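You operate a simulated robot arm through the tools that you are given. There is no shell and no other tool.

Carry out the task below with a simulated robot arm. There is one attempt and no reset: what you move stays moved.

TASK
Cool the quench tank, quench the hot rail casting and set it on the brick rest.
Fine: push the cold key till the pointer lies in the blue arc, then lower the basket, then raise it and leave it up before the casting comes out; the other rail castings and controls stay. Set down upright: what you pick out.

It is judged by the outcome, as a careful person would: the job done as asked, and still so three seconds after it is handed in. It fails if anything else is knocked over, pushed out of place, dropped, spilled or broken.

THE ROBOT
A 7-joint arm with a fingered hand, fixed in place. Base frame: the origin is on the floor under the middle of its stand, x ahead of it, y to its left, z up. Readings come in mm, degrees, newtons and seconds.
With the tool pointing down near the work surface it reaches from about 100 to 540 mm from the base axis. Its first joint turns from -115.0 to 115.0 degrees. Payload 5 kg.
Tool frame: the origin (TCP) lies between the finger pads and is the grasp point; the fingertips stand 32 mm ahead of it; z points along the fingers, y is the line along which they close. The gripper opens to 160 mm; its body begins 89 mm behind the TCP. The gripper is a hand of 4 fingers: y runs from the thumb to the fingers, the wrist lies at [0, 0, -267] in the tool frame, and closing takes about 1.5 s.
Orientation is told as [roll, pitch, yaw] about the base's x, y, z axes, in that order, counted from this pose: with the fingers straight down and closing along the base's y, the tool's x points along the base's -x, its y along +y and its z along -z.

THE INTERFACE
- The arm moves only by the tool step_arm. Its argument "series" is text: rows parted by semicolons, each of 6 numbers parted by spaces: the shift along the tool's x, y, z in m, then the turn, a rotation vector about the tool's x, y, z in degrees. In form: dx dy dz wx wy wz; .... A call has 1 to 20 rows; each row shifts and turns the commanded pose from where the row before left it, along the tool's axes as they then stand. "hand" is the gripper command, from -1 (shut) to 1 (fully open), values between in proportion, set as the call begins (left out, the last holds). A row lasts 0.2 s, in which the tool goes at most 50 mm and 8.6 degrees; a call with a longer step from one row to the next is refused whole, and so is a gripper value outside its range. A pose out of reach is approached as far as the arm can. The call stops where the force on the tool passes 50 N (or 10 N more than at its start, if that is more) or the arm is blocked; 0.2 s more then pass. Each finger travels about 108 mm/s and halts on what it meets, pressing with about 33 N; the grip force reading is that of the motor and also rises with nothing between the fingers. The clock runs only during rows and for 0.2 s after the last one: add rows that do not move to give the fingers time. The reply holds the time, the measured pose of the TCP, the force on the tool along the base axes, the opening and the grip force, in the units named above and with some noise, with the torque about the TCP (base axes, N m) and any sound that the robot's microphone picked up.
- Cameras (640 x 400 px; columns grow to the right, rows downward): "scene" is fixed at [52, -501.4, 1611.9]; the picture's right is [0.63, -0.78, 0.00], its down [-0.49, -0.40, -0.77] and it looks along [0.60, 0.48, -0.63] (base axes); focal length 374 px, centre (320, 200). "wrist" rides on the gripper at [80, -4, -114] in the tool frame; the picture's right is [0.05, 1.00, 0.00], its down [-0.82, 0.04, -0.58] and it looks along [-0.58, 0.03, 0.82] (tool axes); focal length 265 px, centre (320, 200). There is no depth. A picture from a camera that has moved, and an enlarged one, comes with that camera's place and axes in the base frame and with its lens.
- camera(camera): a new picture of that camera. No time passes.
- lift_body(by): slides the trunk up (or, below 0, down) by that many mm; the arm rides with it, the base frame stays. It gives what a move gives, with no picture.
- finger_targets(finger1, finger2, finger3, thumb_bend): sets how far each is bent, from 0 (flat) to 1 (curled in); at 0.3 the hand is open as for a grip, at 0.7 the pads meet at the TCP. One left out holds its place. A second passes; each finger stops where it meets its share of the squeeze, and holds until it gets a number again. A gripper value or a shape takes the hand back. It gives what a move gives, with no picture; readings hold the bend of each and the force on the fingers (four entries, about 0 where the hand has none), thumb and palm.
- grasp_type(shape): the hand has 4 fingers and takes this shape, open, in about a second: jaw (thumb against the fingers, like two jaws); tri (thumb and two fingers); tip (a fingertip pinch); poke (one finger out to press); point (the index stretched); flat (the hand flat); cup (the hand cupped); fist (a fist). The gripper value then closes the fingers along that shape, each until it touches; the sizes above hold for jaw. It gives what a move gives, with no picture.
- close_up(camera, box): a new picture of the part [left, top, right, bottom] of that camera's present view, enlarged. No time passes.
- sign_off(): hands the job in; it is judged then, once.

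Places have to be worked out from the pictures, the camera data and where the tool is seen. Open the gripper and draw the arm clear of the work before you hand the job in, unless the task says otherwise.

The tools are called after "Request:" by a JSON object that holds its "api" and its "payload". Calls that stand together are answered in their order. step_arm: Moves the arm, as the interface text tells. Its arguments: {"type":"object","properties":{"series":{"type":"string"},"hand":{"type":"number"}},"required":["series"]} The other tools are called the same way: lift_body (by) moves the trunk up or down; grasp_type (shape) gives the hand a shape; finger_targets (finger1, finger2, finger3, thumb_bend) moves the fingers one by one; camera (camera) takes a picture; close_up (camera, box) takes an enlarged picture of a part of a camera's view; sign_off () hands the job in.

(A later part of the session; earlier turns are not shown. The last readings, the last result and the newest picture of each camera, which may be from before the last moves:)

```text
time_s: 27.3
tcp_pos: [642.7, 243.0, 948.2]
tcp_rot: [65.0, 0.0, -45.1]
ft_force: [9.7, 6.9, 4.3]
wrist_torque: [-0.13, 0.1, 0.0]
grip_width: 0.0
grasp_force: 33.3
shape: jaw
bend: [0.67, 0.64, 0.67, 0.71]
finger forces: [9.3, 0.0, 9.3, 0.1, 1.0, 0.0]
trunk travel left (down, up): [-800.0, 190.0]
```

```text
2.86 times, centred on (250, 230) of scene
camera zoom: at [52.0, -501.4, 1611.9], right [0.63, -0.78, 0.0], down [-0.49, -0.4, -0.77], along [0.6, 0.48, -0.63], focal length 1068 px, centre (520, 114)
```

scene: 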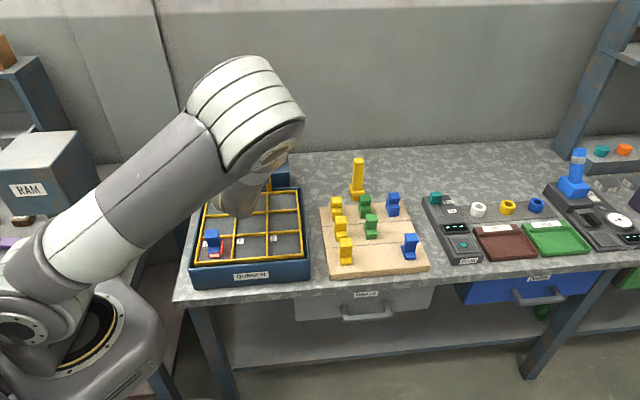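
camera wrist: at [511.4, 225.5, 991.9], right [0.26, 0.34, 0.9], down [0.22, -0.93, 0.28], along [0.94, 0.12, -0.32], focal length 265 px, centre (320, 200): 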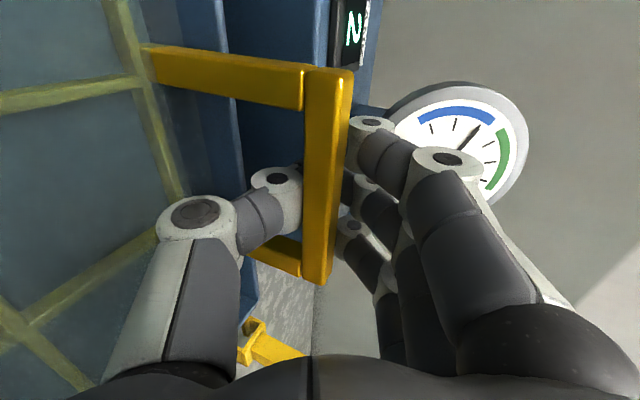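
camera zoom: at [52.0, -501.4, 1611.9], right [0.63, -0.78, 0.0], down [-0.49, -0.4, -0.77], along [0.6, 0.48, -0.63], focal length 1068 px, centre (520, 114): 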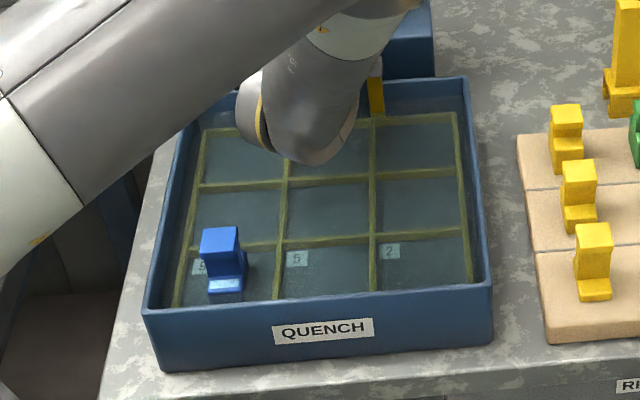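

The glow is gone: the casting is quenched, and the tank display moved to 2. I look at the dial and then lower a bit further to the stop to be sure it is fully down.

Request:
{"api": "close_up", "payload": {"camera": "wrist", "box": [320, 0, 560, 220]}}

Request:
{"api": "step_arm", "payload": {"series": "0 -0.00453 0.00211 0 0 0; 0 -0.00453 0.00211 0 0 0; 0 0 0 0 0 0; 0 0 0 0 0 0"}}

Request:
{"api": "close_up", "payload": {"camera": "scene", "box": [180, 160, 320, 300]}}

```text
1.82 times, centred on (440, 110) of wrist
camera zoom: at [511.4, 225.5, 991.9], right [0.26, 0.34, 0.9], down [0.22, -0.93, 0.28], along [0.94, 0.12, -0.32], focal length 483 px, centre (102, 364)
```

zoom: 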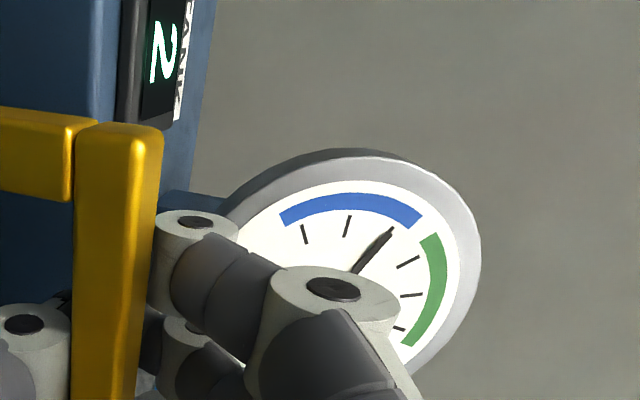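

```text
time_s: 28.3
tcp_pos: [642.8, 243.5, 939.2]
tcp_rot: [64.9, 0.0, -45.0]
ft_force: [9.9, 7.1, 4.3]
wrist_torque: [-0.08, 0.08, -0.04]
grip_width: 0.1
grasp_force: 32.9
shape: jaw
bend: [0.67, 0.64, 0.67, 0.71]
finger forces: [9.2, 0.1, 9.3, 0.1, 0.8, 0.1]
trunk travel left (down, up): [-800.0, 190.0]
```

```text
2.86 times, centred on (250, 230) of scene
camera zoom: at [52.0, -501.4, 1611.9], right [0.63, -0.78, 0.0], down [-0.49, -0.4, -0.77], along [0.6, 0.48, -0.63], focal length 1068 px, centre (520, 114)
```

zoom: 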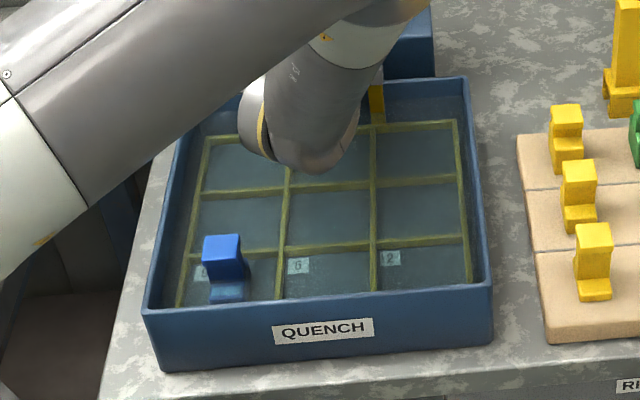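

Pointer at 2, still within the blue. I lower further in small steps to find the bottom stop.

Request:
{"api": "step_arm", "payload": {"series": "0 -0.00363 0.00169 0 0 0; 0 -0.00363 0.00169 0 0 0; 0 -0.00363 0.00169 0 0 0; 0 0 0 0 0 0"}}

Request:
{"api": "camera", "payload": {"camera": "wrist"}}

Request:
{"api": "close_up", "payload": {"camera": "scene", "box": [180, 160, 320, 300]}}

```text
time_s: 29.3
tcp_pos: [641.5, 242.3, 926.1]
tcp_rot: [65.0, 0.0, -45.0]
ft_force: [9.5, 7.1, 5.1]
wrist_torque: [-0.08, 0.09, 0.0]
grip_width: 0.2
grasp_force: 33.3
shape: jaw
bend: [0.67, 0.64, 0.67, 0.71]
finger forces: [9.3, 0.0, 9.3, 0.0, 0.7, 0.1]
trunk travel left (down, up): [-800.0, 190.0]
```

```text
taken
camera wrist: at [511.4, 225.6, 969.6], right [0.26, 0.34, 0.9], down [0.22, -0.93, 0.28], along [0.94, 0.12, -0.32], focal length 265 px, centre (320, 200)
```

wrist: 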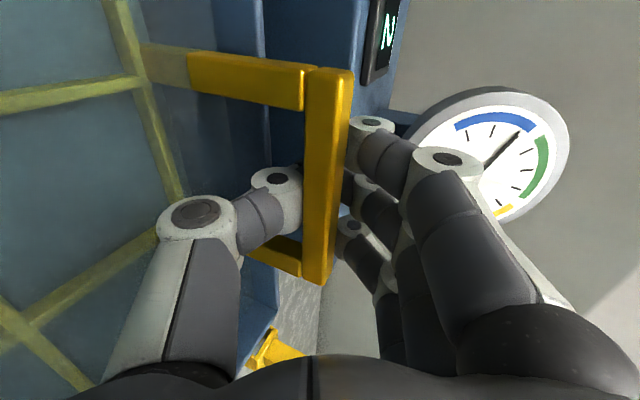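

```text
2.86 times, centred on (250, 230) of scene
camera zoom: at [52.0, -501.4, 1611.9], right [0.63, -0.78, 0.0], down [-0.49, -0.4, -0.77], along [0.6, 0.48, -0.63], focal length 1068 px, centre (520, 114)
```

zoom: 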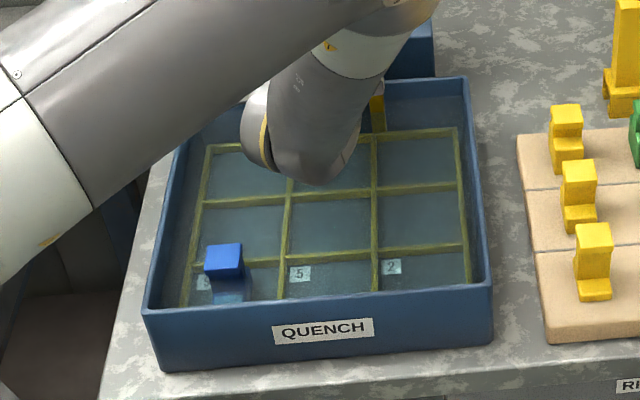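

Still free-moving. A few more millimetres to see if a stop is reached.

Request:
{"api": "step_arm", "payload": {"series": "0 -0.00363 0.00169 0 0 0; 0 -0.00363 0.00169 0 0 0; 0 -0.00363 0.00169 0 0 0; 0 0 0 0 0 0; 0 0 0 0 0 0"}}

Request:
{"api": "close_up", "payload": {"camera": "scene", "box": [180, 160, 320, 300]}}

Request:
{"api": "camera", "payload": {"camera": "wrist"}}

```text
time_s: 30.5
tcp_pos: [642.6, 243.5, 917.6]
tcp_rot: [65.2, -0.1, -44.9]
ft_force: [15.3, 8.2, 29.5]
wrist_torque: [-0.02, 0.19, -0.05]
grip_width: 0.1
grasp_force: 33.0
shape: jaw
bend: [0.67, 0.64, 0.67, 0.7]
finger forces: [15.7, 0.1, 15.4, 0.1, 0.0, 0.0]
trunk travel left (down, up): [-800.0, 190.0]
```

```text
2.86 times, centred on (250, 230) of scene
camera zoom: at [52.0, -501.4, 1611.9], right [0.63, -0.78, 0.0], down [-0.49, -0.4, -0.77], along [0.6, 0.48, -0.63], focal length 1068 px, centre (520, 114)
```

zoom: 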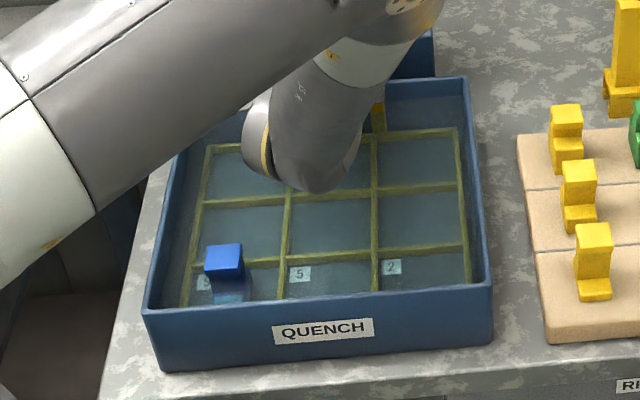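

```text
taken
camera wrist: at [511.3, 225.9, 960.4], right [0.26, 0.33, 0.91], down [0.22, -0.93, 0.28], along [0.94, 0.13, -0.31], focal length 265 px, centre (320, 200)
```

wrist: 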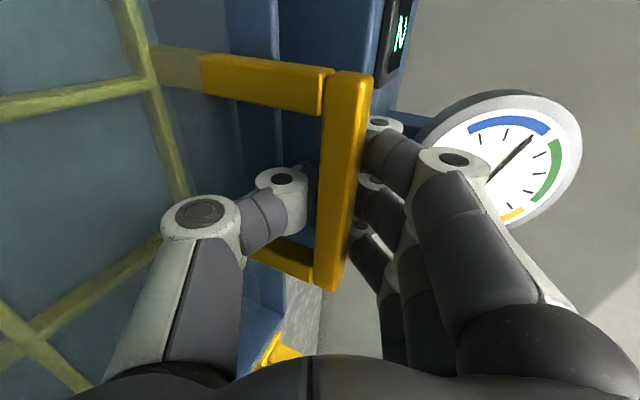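

The basket bottomed out (about 29 N up). Now I raise it straight up, checking that it follows.

Request:
{"api": "step_arm", "payload": {"series": "0 0 0 0 0 0; 0 0 0 0 0 0; 0 0.00453 -0.00211 0 0 0; 0 0.00453 -0.00211 0 0 0; 0 0.00453 -0.00211 0 0 0; 0 0.00453 -0.00211 0 0 0; 0 0.00453 -0.00211 0 0 0; 0 0.00453 -0.00211 0 0 0; 0 0.00453 -0.00211 0 0 0; 0 0.00453 -0.00211 0 0 0; 0 0 0 0 0 0"}}

Request:
{"api": "close_up", "payload": {"camera": "scene", "box": [180, 160, 320, 300]}}

Request:
{"api": "camera", "payload": {"camera": "wrist"}}

```text
time_s: 32.9
tcp_pos: [643.8, 243.8, 953.6]
tcp_rot: [64.9, -0.1, -44.9]
ft_force: [14.9, 12.1, -3.6]
wrist_torque: [-0.15, 0.23, 0.03]
grip_width: 0.1
grasp_force: 33.1
shape: jaw
bend: [0.67, 0.64, 0.67, 0.69]
finger forces: [10.3, 0.0, 10.3, 0.0, 1.0, 0.1]
trunk travel left (down, up): [-800.0, 190.0]
```

```text
2.86 times, centred on (250, 230) of scene
camera zoom: at [52.0, -501.4, 1611.9], right [0.63, -0.78, 0.0], down [-0.49, -0.4, -0.77], along [0.6, 0.48, -0.63], focal length 1068 px, centre (520, 114)
```

zoom: 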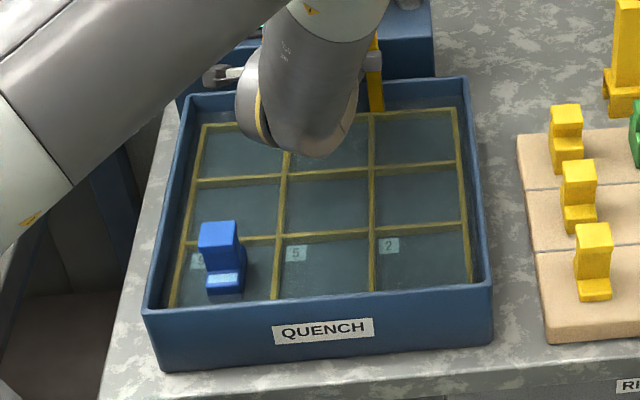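

```text
taken
camera wrist: at [512.5, 226.5, 997.5], right [0.26, 0.34, 0.9], down [0.22, -0.93, 0.28], along [0.94, 0.12, -0.32], focal length 265 px, centre (320, 200)
```

wrist: 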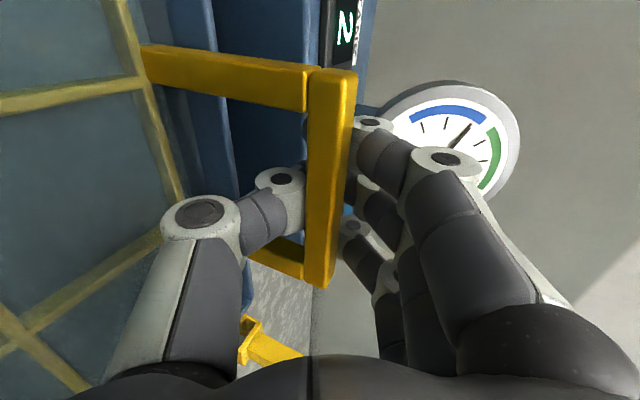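

The basket follows. I keep raising, with the force reading as guard, to the original height.

Request:
{"api": "step_arm", "payload": {"series": "0 0.00453 -0.00211 0 0 0; 0 0.00453 -0.00211 0 0 0; 0 0.00453 -0.00211 0 0 0; 0 0.00453 -0.00211 0 0 0; 0 0.00453 -0.00211 0 0 0; 0 0.00453 -0.00211 0 0 0; 0 0 0 0 0 0"}}

Request:
{"api": "close_up", "payload": {"camera": "scene", "box": [180, 160, 320, 300]}}

Request:
{"api": "camera", "payload": {"camera": "wrist"}}

```text
time_s: 34.5
tcp_pos: [643.9, 243.4, 984.2]
tcp_rot: [64.9, -0.1, -45.0]
ft_force: [19.0, 15.8, -2.7]
wrist_torque: [-0.14, 0.24, -0.03]
grip_width: 0.1
grasp_force: 32.7
shape: jaw
bend: [0.67, 0.64, 0.67, 0.69]
finger forces: [11.8, 0.1, 11.3, 0.0, 1.0, 0.0]
trunk travel left (down, up): [-800.0, 190.0]
```

```text
2.86 times, centred on (250, 230) of scene
camera zoom: at [52.0, -501.4, 1611.9], right [0.63, -0.78, 0.0], down [-0.49, -0.4, -0.77], along [0.6, 0.48, -0.63], focal length 1068 px, centre (520, 114)
```

zoom: 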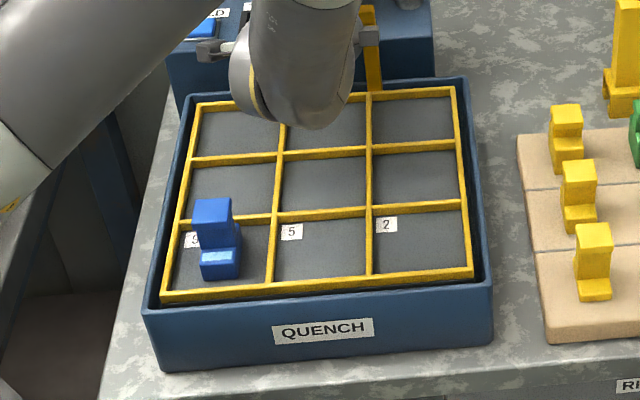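

```text
taken
camera wrist: at [512.3, 226.2, 1027.0], right [0.26, 0.34, 0.9], down [0.22, -0.93, 0.28], along [0.94, 0.13, -0.32], focal length 265 px, centre (320, 200)
```

wrist: 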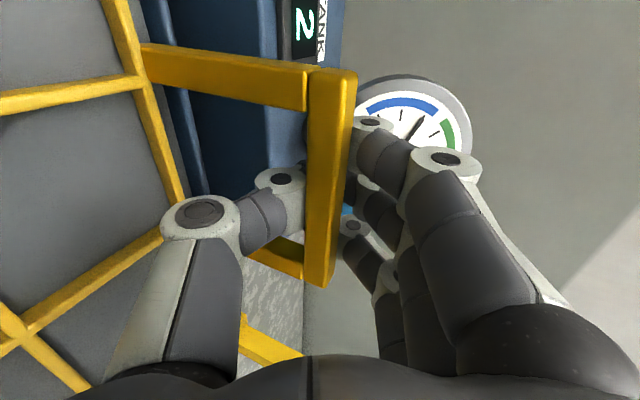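

The basket is almost at its starting height; comparing corners, some 4–7 mm remain. I go up in 2 mm steps.

Request:
{"api": "step_arm", "payload": {"series": "0 0.00181 -0.00085 0 0 0; 0 0.00181 -0.00085 0 0 0; 0 0 0 0 0 0"}}

Request:
{"api": "close_up", "payload": {"camera": "scene", "box": [180, 180, 320, 300]}}

```text
time_s: 35.3
tcp_pos: [642.3, 244.2, 985.8]
tcp_rot: [64.6, 0.1, -45.0]
ft_force: [16.0, 15.7, -13.5]
wrist_torque: [-0.18, 0.19, 0.03]
grip_width: 0.0
grasp_force: 33.1
shape: jaw
bend: [0.67, 0.65, 0.67, 0.69]
finger forces: [8.6, 0.1, 8.8, 0.0, 2.4, 0.1]
trunk travel left (down, up): [-800.0, 190.0]
```

```text
3.33 times, centred on (250, 240) of scene
camera zoom: at [52.0, -501.4, 1611.9], right [0.63, -0.78, 0.0], down [-0.49, -0.4, -0.77], along [0.6, 0.48, -0.63], focal length 1245 px, centre (553, 67)
```

zoom: 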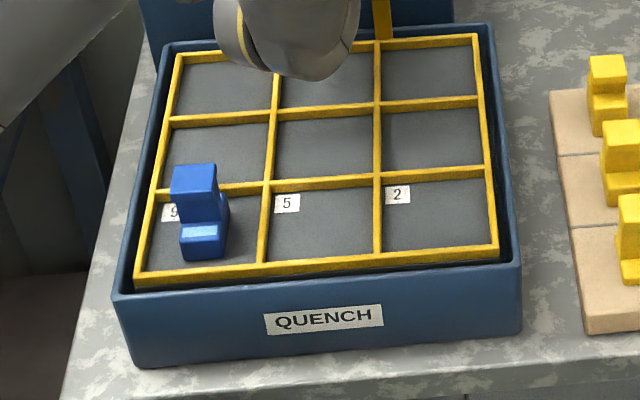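

The basket is exactly back at its starting height and against its top stop. I open the hand to the earlier width and see whether the basket stays up.

Request:
{"api": "step_arm", "payload": {"series": "0 0 0 0 0 0; 0 0 0 0 0 0; 0 0 0 0 0 0; 0 0 0 0 0 0; 0 0 0 0 0 0; 0 0 0 0 0 0", "hand": 0.2}}

Request:
{"api": "close_up", "payload": {"camera": "scene", "box": [180, 180, 320, 300]}}

Request:
{"api": "camera", "payload": {"camera": "wrist"}}

```text
time_s: 36.7
tcp_pos: [641.7, 241.7, 987.1]
tcp_rot: [65.0, 0.0, -45.1]
ft_force: [0.4, -0.4, -0.8]
wrist_torque: [0.03, 0.02, -0.02]
grip_width: 96.1
grasp_force: 0.1
shape: jaw
bend: [0.71, 0.71, 0.71, 0.69]
finger forces: [0.0, 0.0, 0.0, 0.0, 0.1, 0.0]
trunk travel left (down, up): [-800.0, 190.0]
```

```text
3.33 times, centred on (250, 240) of scene
camera zoom: at [52.0, -501.4, 1611.9], right [0.63, -0.78, 0.0], down [-0.49, -0.4, -0.77], along [0.6, 0.48, -0.63], focal length 1245 px, centre (553, 67)
```

zoom: 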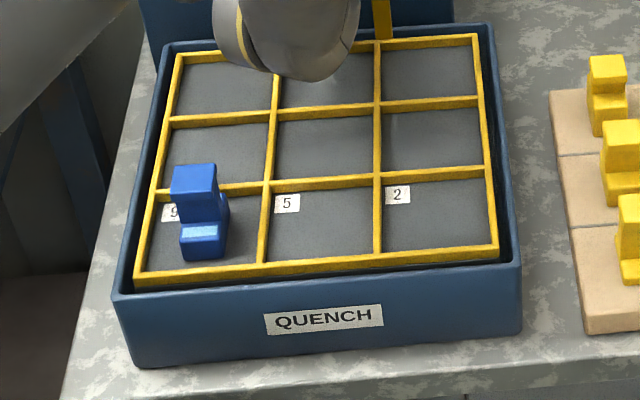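

```text
taken
camera wrist: at [511.0, 224.5, 1032.0], right [0.26, 0.34, 0.91], down [0.22, -0.93, 0.28], along [0.94, 0.12, -0.32], focal length 265 px, centre (320, 200)
```

wrist: 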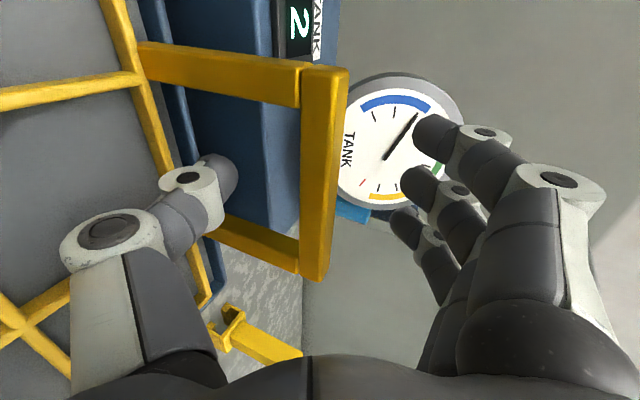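

The basket stays up with the hand open. I draw the hand back out of the handle, go up, and start turning the tool toward vertical.

Request:
{"api": "step_arm", "payload": {"series": "0 0 -0.03 0 0 0; 0 0 -0.03 0 0 0; 0 0 -0.03 0 0 0; 0 0 -0.03 0 0 0; 0 0.0227 -0.0106 0 0 0; 0 0.0227 -0.0106 0 0 0; 0 0.0227 -0.0106 0 0 0; 0 0.0227 -0.0106 0 0 0; 0 0 0 8.1 0 0; 0 0 0 8.1 0 0; 0 0 0 8.1 0 0; 0 0 0 8.1 0 0; 0 0 0 0 0 0"}}

Request:
{"api": "camera", "payload": {"camera": "wrist"}}

Request:
{"api": "camera", "payload": {"camera": "scene"}}

```text
time_s: 39.5
tcp_pos: [566.1, 163.7, 1140.5]
tcp_rot: [32.5, 0.0, -44.9]
ft_force: [0.0, 0.4, 0.7]
wrist_torque: [0.09, -0.03, 0.06]
grip_width: 95.9
grasp_force: 0.1
shape: jaw
bend: [0.71, 0.71, 0.71, 0.69]
finger forces: [0.1, 0.1, 0.0, 0.0, 0.0, 0.0]
trunk travel left (down, up): [-800.0, 190.0]
```

```text
taken
camera wrist: at [462.8, 174.3, 1233.2], right [0.56, 0.63, 0.54], down [0.38, -0.77, 0.51], along [0.74, -0.08, -0.67], focal length 265 px, centre (320, 200)
```

wrist: 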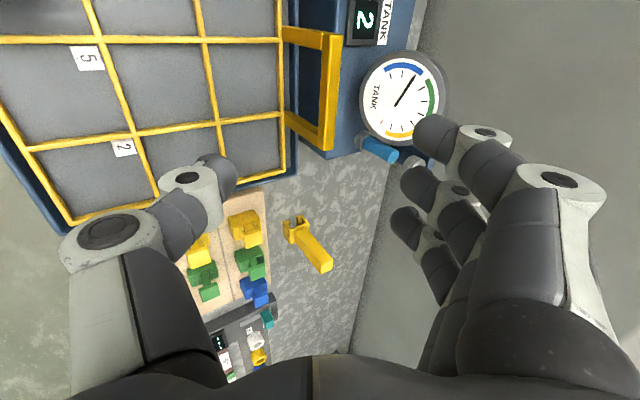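

```text
taken
```

scene: 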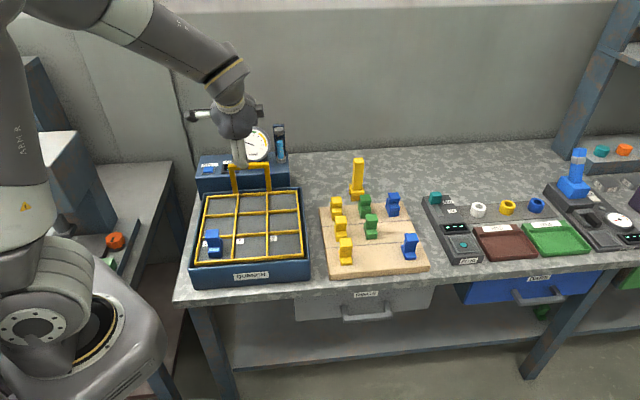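

Now I bring the tool to vertical (closing along the tank's depth) and move over the casting's cell for a closer look.

Request:
{"api": "step_arm", "payload": {"series": "0 0 0 8.125 0 0; 0 0 0 8.125 0 0; 0 0 0 8.125 0 0; 0 0 0 8.125 0 0; 0.031 -0.0236 0.008 0 0 0; 0.031 -0.0236 0.008 0 0 0; 0.031 -0.0236 0.008 0 0 0; 0.031 -0.0236 0.008 0 0 0; 0.031 -0.0236 0.008 0 0 0; 0 0 0 0 0 0"}}

Request:
{"api": "camera", "payload": {"camera": "wrist"}}

Request:
{"api": "camera", "payload": {"camera": "scene"}}

```text
time_s: 41.9
tcp_pos: [407.7, 140.0, 1092.9]
tcp_rot: [0.1, 0.1, -54.1]
ft_force: [0.4, -1.4, 0.0]
wrist_torque: [0.06, -0.01, 0.01]
grip_width: 96.0
grasp_force: 0.0
shape: jaw
bend: [0.71, 0.71, 0.71, 0.69]
finger forces: [0.0, 0.0, 0.0, 0.0, 0.1, 0.1]
out of reach, approached as far as the arm can: row 9
trunk travel left (down, up): [-800.0, 190.0]
stopped in row 10: the arm was blocked; the commanded pose is now the measured one
```

```text
taken
camera wrist: at [357.3, 201.8, 1205.4], right [0.78, 0.63, 0.0], down [0.51, -0.64, 0.58], along [0.36, -0.45, -0.82], focal length 265 px, centre (320, 200)
```

wrist: 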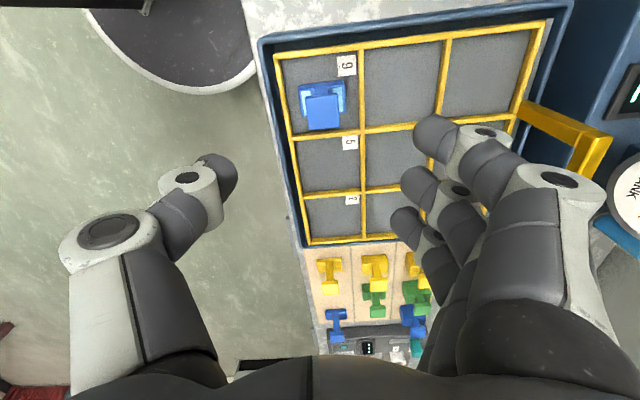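

```text
taken
```

scene: 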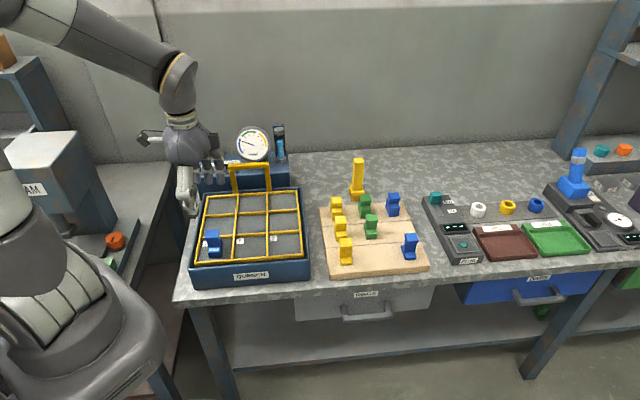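

The arm met a joint limit at that wrist angle, so I will grasp with the tool turned the other way (closing along the tank's width). First a close look at the casting from here.

Request:
{"api": "close_up", "payload": {"camera": "wrist", "box": [270, 40, 390, 150]}}

Request:
{"api": "close_up", "payload": {"camera": "scene", "box": [185, 215, 255, 275]}}

Request:
{"api": "close_up", "payload": {"camera": "wrist", "box": [300, 230, 440, 360]}}

```text
3.64 times, centred on (330, 95) of wrist
camera zoom: at [357.3, 201.8, 1205.4], right [0.78, 0.63, 0.0], down [0.51, -0.64, 0.58], along [0.36, -0.45, -0.82], focal length 965 px, centre (284, 582)
```

zoom: 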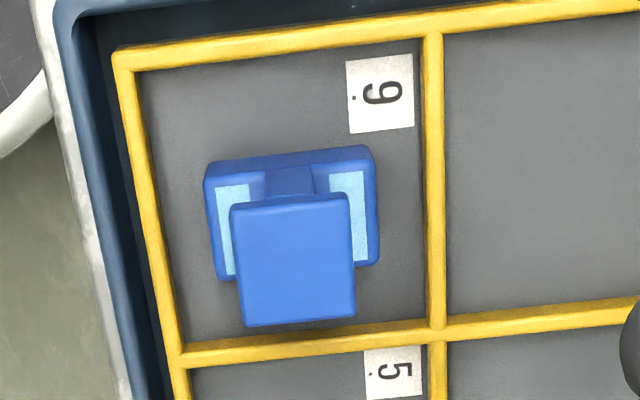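

```text
6.67 times, centred on (220, 245) of scene
camera zoom: at [52.0, -501.4, 1611.9], right [0.63, -0.78, 0.0], down [-0.49, -0.4, -0.77], along [0.6, 0.48, -0.63], focal length 2491 px, centre (987, -100)
```

zoom: 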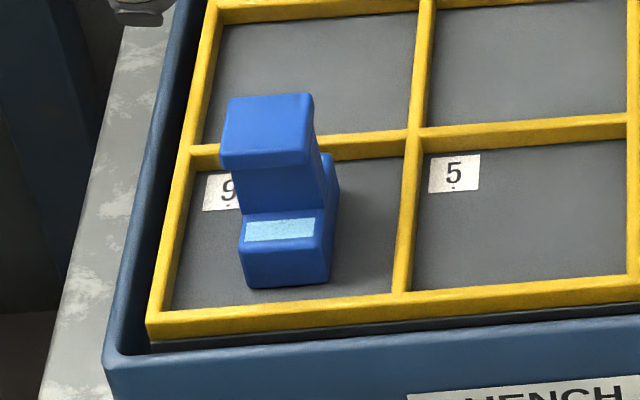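

```text
3.08 times, centred on (370, 295) of wrist
camera zoom: at [357.3, 201.8, 1205.4], right [0.78, 0.63, 0.0], down [0.51, -0.64, 0.58], along [0.36, -0.45, -0.82], focal length 817 px, centre (166, -92)
```

zoom: 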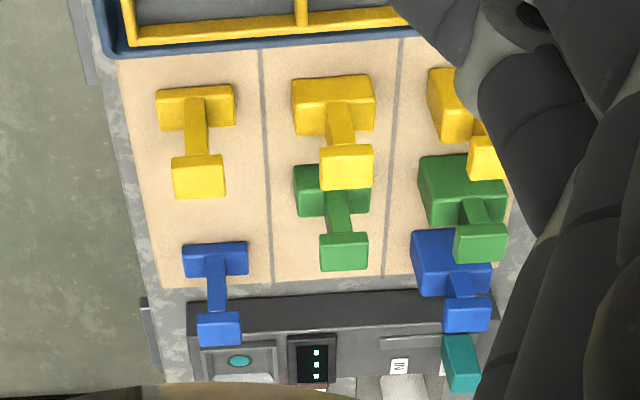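

I now know the casting: a rail section with foot ~56×31 mm, height ~60 mm, head top centre at about (411,140,940), standing on the basket floor at z≈880. Before gripping it I test in the air whether the arm reaches the free spot in the rest's front row (about x 700, y −197) with the tool tilted 30°.

Request:
{"api": "step_arm", "payload": {"series": "0 0 0 0 0 -7.8; 0 0 0 0 0 -7.8; 0 0 0 0 0 -7.8; 0 0 0 0 0 -7.8; 0 0 0 0 0 -7.8; 0 0 0 0 0 0"}}

Request:
{"api": "step_arm", "payload": {"series": "0 0 0 0 -7.5 0; 0 0 0 0 -7.5 0; 0 0 0 0 -7.5 0; 0 0 0 0 -7.5 0; -0.0211 -0.0208 0.015 0 0 0; -0.0211 -0.0208 0.015 0 0 0; -0.0211 -0.0208 0.015 0 0 0; -0.0211 -0.0208 0.015 0 0 0; -0.0211 -0.0208 0.015 0 0 0; -0.0211 -0.0208 0.015 0 0 0; 0 0 0 0 0 0"}}

Request:
{"api": "camera", "payload": {"camera": "scene"}}

```text
time_s: 43.3
tcp_pos: [407.2, 140.2, 1092.1]
tcp_rot: [0.1, 0.0, -15.0]
ft_force: [0.7, -0.8, 0.2]
wrist_torque: [-0.03, 0.02, 0.01]
grip_width: 96.2
grasp_force: 0.0
shape: jaw
bend: [0.71, 0.71, 0.71, 0.69]
finger forces: [0.0, 0.0, 0.0, 0.0, 0.1, 0.0]
trunk travel left (down, up): [-800.0, 190.0]
```

```text
time_s: 45.7
tcp_pos: [525.6, -22.7, 1079.5]
tcp_rot: [0.0, -30.0, -15.1]
ft_force: [0.2, -0.5, 0.0]
wrist_torque: [-0.03, 0.0, 0.02]
grip_width: 96.0
grasp_force: 0.0
shape: jaw
bend: [0.71, 0.71, 0.71, 0.69]
finger forces: [0.0, 0.1, 0.1, 0.0, 0.0, 0.1]
trunk travel left (down, up): [-800.0, 190.0]
```

```text
taken
```

scene: 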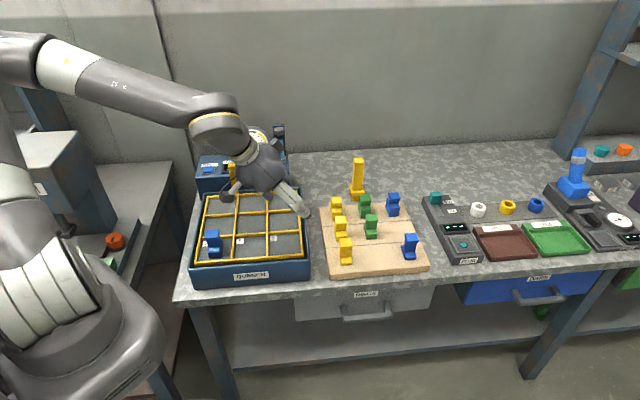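

Reached without trouble; I go on to directly above the intended spot at a safe height.

Request:
{"api": "step_arm", "payload": {"series": "-0.0225 -0.0205 0.0322 0 0 0; -0.0225 -0.0205 0.0322 0 0 0; -0.0225 -0.0205 0.0322 0 0 0; -0.0225 -0.0205 0.0322 0 0 0; -0.0225 -0.0205 0.0322 0 0 0; -0.0225 -0.0205 0.0322 0 0 0; 0 0 0 0 0 0"}}

Request:
{"api": "camera", "payload": {"camera": "wrist"}}

Request:
{"api": "camera", "payload": {"camera": "scene"}}

```text
time_s: 47.3
tcp_pos: [699.0, -191.3, 980.2]
tcp_rot: [-0.1, -30.1, -15.0]
ft_force: [0.0, 1.1, 0.4]
wrist_torque: [-0.01, -0.01, 0.0]
grip_width: 96.1
grasp_force: 0.0
shape: jaw
bend: [0.71, 0.71, 0.71, 0.69]
finger forces: [0.1, 0.0, 0.0, 0.1, 0.1, 0.1]
trunk travel left (down, up): [-800.0, 190.0]
```

```text
taken
camera wrist: at [575.0, -162.9, 1037.6], right [0.22, 0.98, -0.02], down [0.41, -0.07, 0.91], along [0.88, -0.21, -0.42], focal length 265 px, centre (320, 200)
```

wrist: 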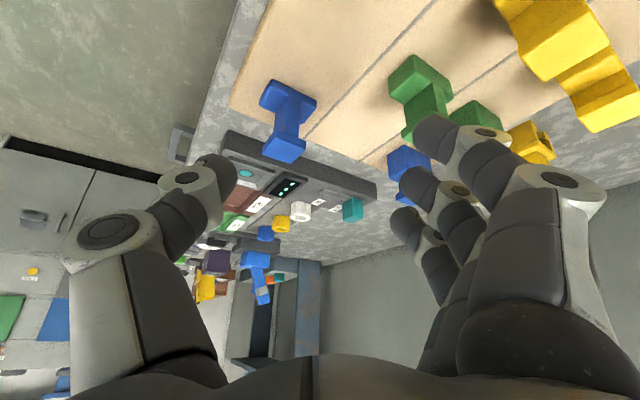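

```text
taken
```

scene: 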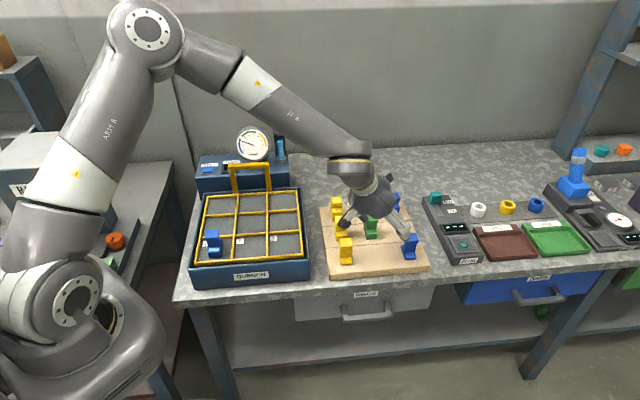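

The spot is well within reach at 30° tilt. A smaller tilt would make gripping easier, so I test 15° here too, then a lower height.

Request:
{"api": "step_arm", "payload": {"series": "0 0 0 0 7.5 0; 0 0 0 0 7.5 0; 0.0052 0 0.0193 0 0 0; 0 0 0 0 0 0"}}

Request:
{"api": "camera", "payload": {"camera": "wrist"}}

Request:
{"api": "camera", "payload": {"camera": "scene"}}

```text
time_s: 48.3
tcp_pos: [698.6, -193.6, 959.0]
tcp_rot: [0.1, -14.9, -15.2]
ft_force: [0.4, -0.7, 0.8]
wrist_torque: [-0.04, 0.02, 0.03]
grip_width: 96.0
grasp_force: 0.0
shape: jaw
bend: [0.71, 0.71, 0.71, 0.69]
finger forces: [0.1, 0.0, 0.0, 0.0, 0.1, 0.0]
trunk travel left (down, up): [-800.0, 190.0]
```

```text
taken
camera wrist: at [594.0, -170.5, 1047.4], right [0.21, 0.98, -0.01], down [0.63, -0.13, 0.77], along [0.75, -0.17, -0.64], focal length 265 px, centre (320, 200)
```

wrist: 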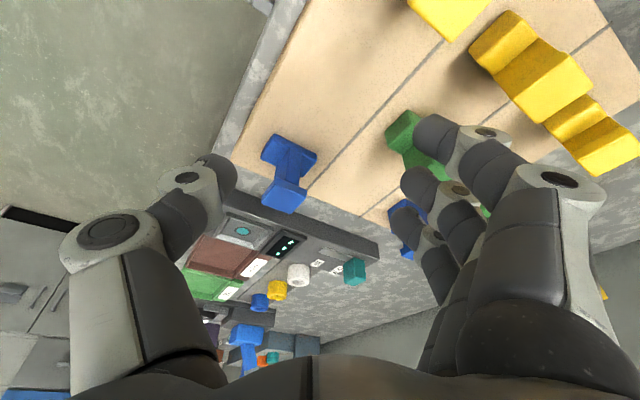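

```text
taken
```

scene: 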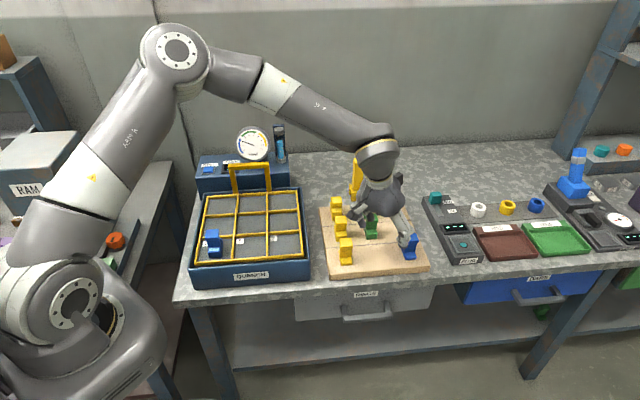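

Fifteen degrees is fine too. I test fully vertical here, which would be simplest for both gripping and setting down.

Request:
{"api": "step_arm", "payload": {"series": "0 0 0 0 7.5 0; 0 0 0 0 7.5 0; 0 0 0.02 0 0 0; 0 0 0 0 0 0"}}

Request:
{"api": "camera", "payload": {"camera": "wrist"}}

Request:
{"api": "close_up", "payload": {"camera": "scene", "box": [310, 130, 440, 280]}}

```text
time_s: 49.3
tcp_pos: [698.8, -194.9, 938.3]
tcp_rot: [0.1, 0.1, -15.0]
ft_force: [-0.5, -0.4, 0.5]
wrist_torque: [0.01, 0.01, -0.02]
grip_width: 95.9
grasp_force: 0.0
shape: jaw
bend: [0.71, 0.71, 0.71, 0.69]
finger forces: [0.0, 0.1, 0.0, 0.0, 0.0, 0.0]
trunk travel left (down, up): [-800.0, 190.0]
```

```text
taken
camera wrist: at [620.3, -178.6, 1051.2], right [0.21, 0.98, 0.0], down [0.8, -0.17, 0.58], along [0.56, -0.12, -0.82], focal length 265 px, centre (320, 200)
```

wrist: 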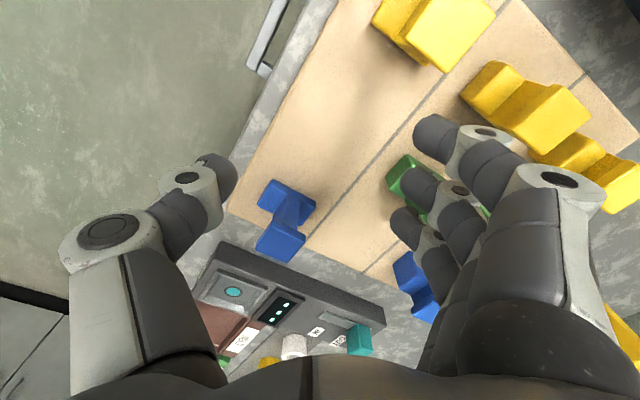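

```text
2.67 times, centred on (375, 205) of scene
camera zoom: at [52.0, -501.4, 1611.9], right [0.63, -0.78, 0.0], down [-0.49, -0.4, -0.77], along [0.6, 0.48, -0.63], focal length 996 px, centre (173, 187)
```

zoom: 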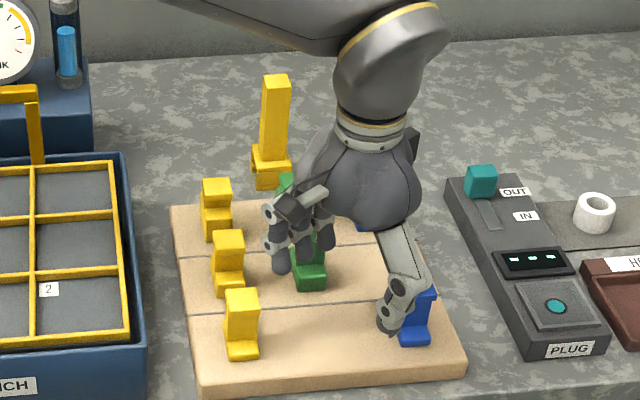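

Vertical works here too (z 938), so no tilt is needed. From this view the front brick spans f≈319–404, the yellow neighbour sits at b≈533 and the blue one at b≈718, so the target is about (698.6,−187). Now I go up and back over the hot-cell casting and turn to 45° so the fingers close on its flat end faces.

Request:
{"api": "step_arm", "payload": {"series": "0 0 -0.05 0 0 0; 0 0 -0.05 0 0 0; 0.0365 0.0249 0 0 0 0; 0.0365 0.0249 0 0 0 0; 0.0365 0.0249 0 0 0 0; 0.0365 0.0249 0 0 0 0; 0.0365 0.0249 0 0 0 0; 0.0365 0.0249 0 0 0 0; 0.0365 0.0249 0 0 0 0; 0.0365 0.0249 0 0 0 0; 0.0365 0.0249 0 0 0 0; 0.0362 0.0249 0 0 0 0; 0 0 0 0 0 0"}}

Request:
{"api": "step_arm", "payload": {"series": "0 0 0 0 0 -7.5; 0 0 0 0 0 -7.5; 0 0 0 0 0 -7.5; 0 0 0 0 0 -7.5; 0 0 0 0 0 -7.5; 0 0 0 0 0 -7.5; 0 0 0 0 0 -7.5; 0 0 0 0 0 -7.5; 0 0 0 0 0 0"}}

Request:
{"api": "camera", "payload": {"camera": "wrist"}}

Request:
{"api": "camera", "payload": {"camera": "scene"}}

```text
time_s: 52.1
tcp_pos: [411.3, 138.0, 1038.7]
tcp_rot: [0.0, 0.1, -15.1]
ft_force: [0.4, -0.4, 1.2]
wrist_torque: [0.0, 0.02, 0.0]
grip_width: 96.1
grasp_force: 0.1
shape: jaw
bend: [0.71, 0.71, 0.71, 0.69]
finger forces: [0.0, 0.1, 0.0, 0.0, 0.0, 0.0]
trunk travel left (down, up): [-800.0, 190.0]
```

```text
time_s: 54.1
tcp_pos: [411.9, 140.8, 1037.3]
tcp_rot: [0.1, 0.0, 45.0]
ft_force: [-0.5, 0.1, -1.5]
wrist_torque: [0.01, -0.06, -0.01]
grip_width: 95.9
grasp_force: 0.1
shape: jaw
bend: [0.71, 0.71, 0.71, 0.69]
finger forces: [0.0, 0.0, 0.0, 0.0, 0.0, 0.0]
trunk travel left (down, up): [-800.0, 190.0]
```

```text
taken
camera wrist: at [357.9, 81.2, 1150.3], right [-0.74, 0.67, 0.0], down [0.55, 0.61, 0.58], along [0.39, 0.43, -0.82], focal length 265 px, centre (320, 200)
```

wrist: 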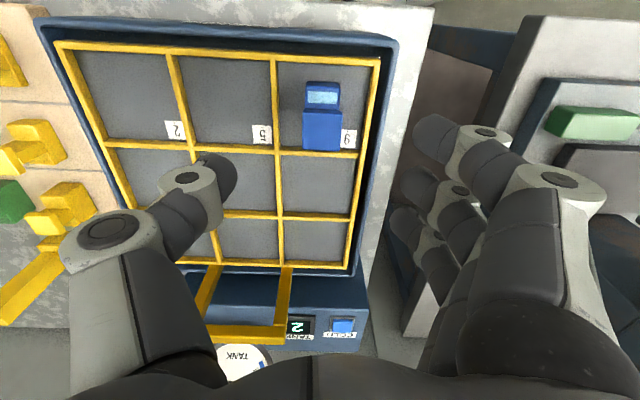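

```text
taken
```

scene: 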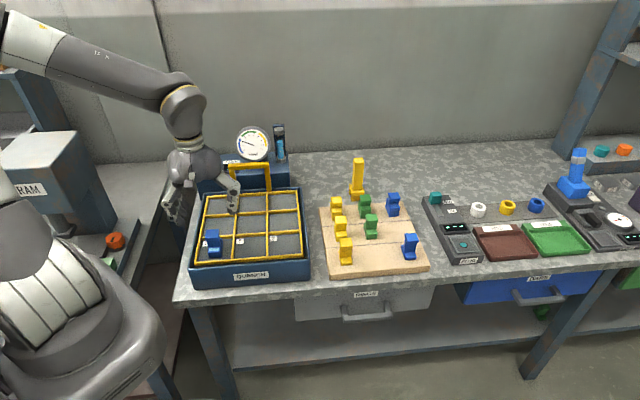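

The tool is over the cell at 45°. I enlarge the casting to fix its centre and turn relative to the fingers.

Request:
{"api": "close_up", "payload": {"camera": "wrist", "box": [270, 50, 390, 165]}}

```text
3.48 times, centred on (330, 108) of wrist
camera zoom: at [357.9, 81.2, 1150.3], right [-0.74, 0.67, 0.0], down [0.55, 0.61, 0.58], along [0.39, 0.43, -0.82], focal length 923 px, centre (285, 522)
```

zoom: 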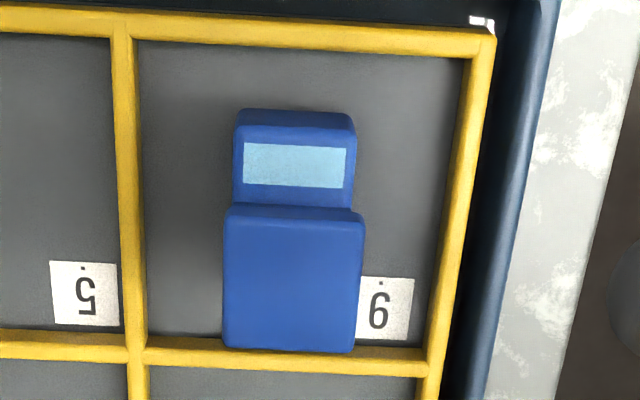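

The head centre is within 2 mm of the tool axis and squared to within ~2°. I narrow the hand to about 52 mm so the digits fit inside the cell, and come down in steps.

Request:
{"api": "step_arm", "payload": {"series": "0 0.002 0 0 0 0; 0 0 0 0 0 0; 0 0 0 0 0 0; 0 0 0.02 0 0 0; 0 0 0.02 0 0 0; 0 0 0.02 0 0 0; 0 0 0 0 0 0", "hand": -0.35}}

Request:
{"api": "camera", "payload": {"camera": "wrist"}}

Request:
{"api": "close_up", "payload": {"camera": "scene", "box": [150, 160, 290, 280]}}

```text
time_s: 55.7
tcp_pos: [409.4, 141.0, 978.2]
tcp_rot: [0.2, -0.1, 44.9]
ft_force: [-0.6, -0.9, -0.3]
wrist_torque: [-0.02, -0.01, -0.01]
grip_width: 52.4
grasp_force: 0.1
shape: jaw
bend: [0.73, 0.73, 0.73, 0.7]
finger forces: [0.0, 0.1, 0.0, 0.2, 0.1, 0.0]
trunk travel left (down, up): [-800.0, 190.0]
```

```text
taken
camera wrist: at [355.3, 81.8, 1090.8], right [-0.74, 0.67, 0.0], down [0.55, 0.6, 0.58], along [0.39, 0.43, -0.82], focal length 265 px, centre (320, 200)
```

wrist: 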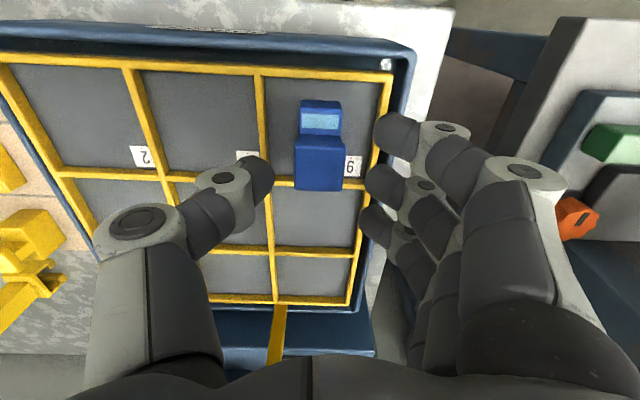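

```text
3.33 times, centred on (220, 220) of scene
camera zoom: at [52.0, -501.4, 1611.9], right [0.63, -0.78, 0.0], down [-0.49, -0.4, -0.77], along [0.6, 0.48, -0.63], focal length 1245 px, centre (653, 133)
```

zoom: 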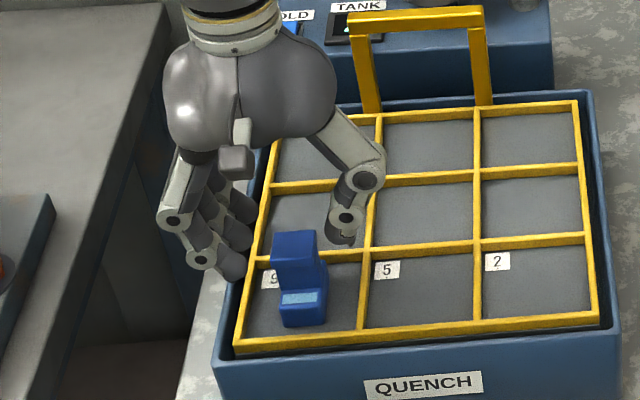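

Thumb and fingers straddle the casting evenly. I descend the remaining ~48 mm to bring the pads to the head.

Request:
{"api": "step_arm", "payload": {"series": "0 0 0.012 0 0 0; 0 0 0.012 0 0 0; 0 0 0.012 0 0 0; 0 0 0.01 0 0 0; 0 0 0 0 0 0"}}

Request:
{"api": "camera", "payload": {"camera": "wrist"}}

Request:
{"api": "close_up", "payload": {"camera": "scene", "box": [150, 180, 270, 280]}}

```text
time_s: 56.9
tcp_pos: [410.7, 142.5, 930.5]
tcp_rot: [0.1, 0.1, 44.9]
ft_force: [0.6, -0.1, 0.0]
wrist_torque: [0.02, 0.01, 0.0]
grip_width: 52.6
grasp_force: 0.1
shape: jaw
bend: [0.73, 0.73, 0.73, 0.7]
finger forces: [0.0, 0.0, 0.1, 0.1, 0.0, 0.0]
trunk travel left (down, up): [-800.0, 190.0]
```

```text
taken
camera wrist: at [355.9, 82.3, 1044.1], right [-0.74, 0.67, 0.0], down [0.55, 0.6, 0.58], along [0.39, 0.43, -0.82], focal length 265 px, centre (320, 200)
```

wrist: 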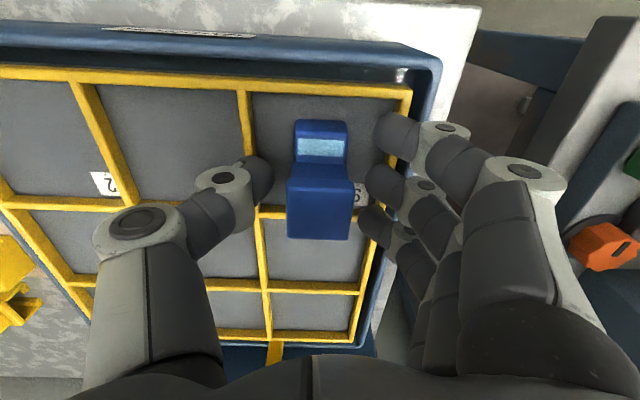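

```text
4.00 times, centred on (210, 230) of scene
camera zoom: at [52.0, -501.4, 1611.9], right [0.63, -0.78, 0.0], down [-0.49, -0.4, -0.77], along [0.6, 0.48, -0.63], focal length 1494 px, centre (760, 80)
```

zoom: 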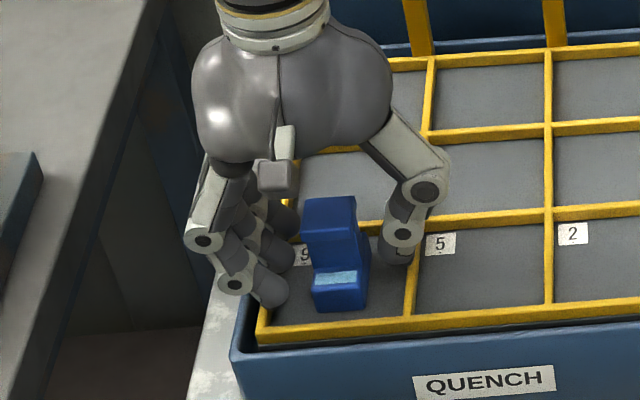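

The head sits right between thumb and middle finger, and nothing is touched. I close the hand.

Request:
{"api": "step_arm", "payload": {"series": "0 0 0 0 0 0; 0 0 0 0 0 0; 0 0 0 0 0 0; 0 0 0 0 0 0; 0 0 0 0 0 0; 0 0 0 0 0 0", "hand": -1}}

Request:
{"api": "camera", "payload": {"camera": "wrist"}}

Request:
{"api": "close_up", "payload": {"camera": "scene", "box": [150, 180, 270, 280]}}

```text
time_s: 58.3
tcp_pos: [409.8, 142.6, 932.8]
tcp_rot: [0.0, 0.1, 44.9]
ft_force: [-0.7, 0.7, 2.0]
wrist_torque: [0.05, 0.11, -0.03]
grip_width: 23.5
grasp_force: 33.0
shape: jaw
bend: [0.72, 0.72, 0.72, 0.71]
finger forces: [12.3, 12.3, 11.2, 0.0, 28.8, 0.1]
trunk travel left (down, up): [-800.0, 190.0]
```

```text
taken
camera wrist: at [355.8, 82.3, 1044.2], right [-0.74, 0.67, 0.0], down [0.55, 0.6, 0.58], along [0.39, 0.43, -0.82], focal length 265 px, centre (320, 200)
```

wrist: 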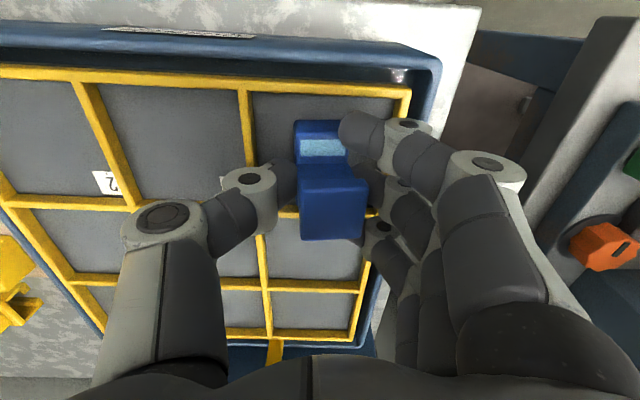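

```text
4.00 times, centred on (210, 230) of scene
camera zoom: at [52.0, -501.4, 1611.9], right [0.63, -0.78, 0.0], down [-0.49, -0.4, -0.77], along [0.6, 0.48, -0.63], focal length 1494 px, centre (760, 80)
```

zoom: 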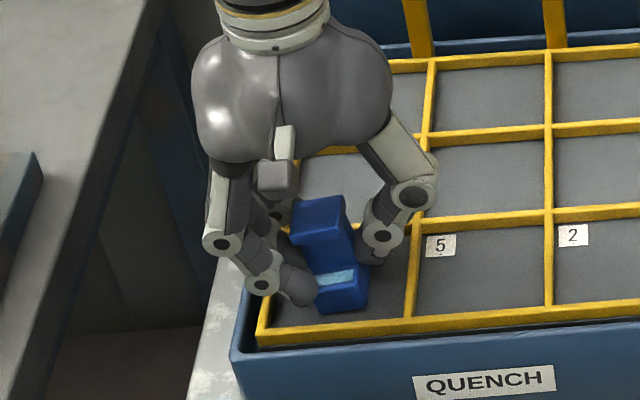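

The casting tilted slightly because the outer fingers pressed its foot while the thumb pressed higher. I open again and check it settles upright before regripping higher, on the head only.

Request:
{"api": "step_arm", "payload": {"series": "0 0 0 0 0 0; 0 0 0 0 0 0; 0 0 0 0 0 0; 0 0 0 0 0 0", "hand": -0.35}}

Request:
{"api": "camera", "payload": {"camera": "wrist"}}

Request:
{"api": "close_up", "payload": {"camera": "scene", "box": [150, 180, 270, 280]}}

```text
time_s: 59.3
tcp_pos: [410.1, 142.7, 931.9]
tcp_rot: [0.1, 0.1, 44.8]
ft_force: [0.0, 0.6, 0.5]
wrist_torque: [-0.01, 0.03, -0.03]
grip_width: 51.4
grasp_force: 0.1
shape: jaw
bend: [0.73, 0.73, 0.73, 0.7]
finger forces: [0.1, 0.0, 0.1, 0.0, 0.1, 0.0]
trunk travel left (down, up): [-800.0, 190.0]
```

```text
taken
camera wrist: at [355.9, 82.3, 1044.3], right [-0.74, 0.67, 0.0], down [0.55, 0.6, 0.58], along [0.39, 0.43, -0.82], focal length 265 px, centre (320, 200)
```

wrist: 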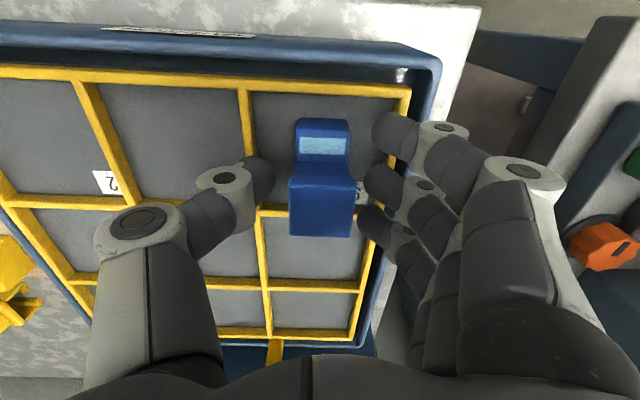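

```text
4.00 times, centred on (210, 230) of scene
camera zoom: at [52.0, -501.4, 1611.9], right [0.63, -0.78, 0.0], down [-0.49, -0.4, -0.77], along [0.6, 0.48, -0.63], focal length 1494 px, centre (760, 80)
```

zoom: 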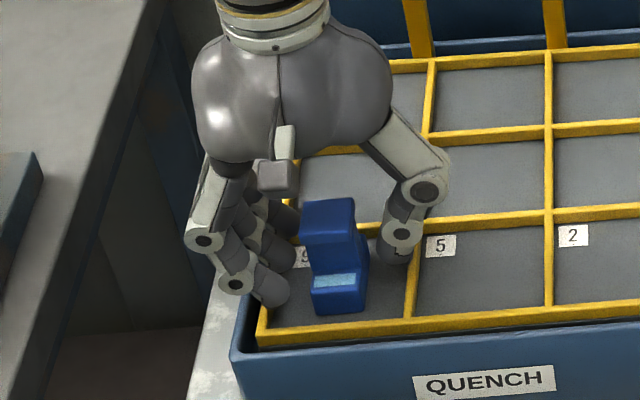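

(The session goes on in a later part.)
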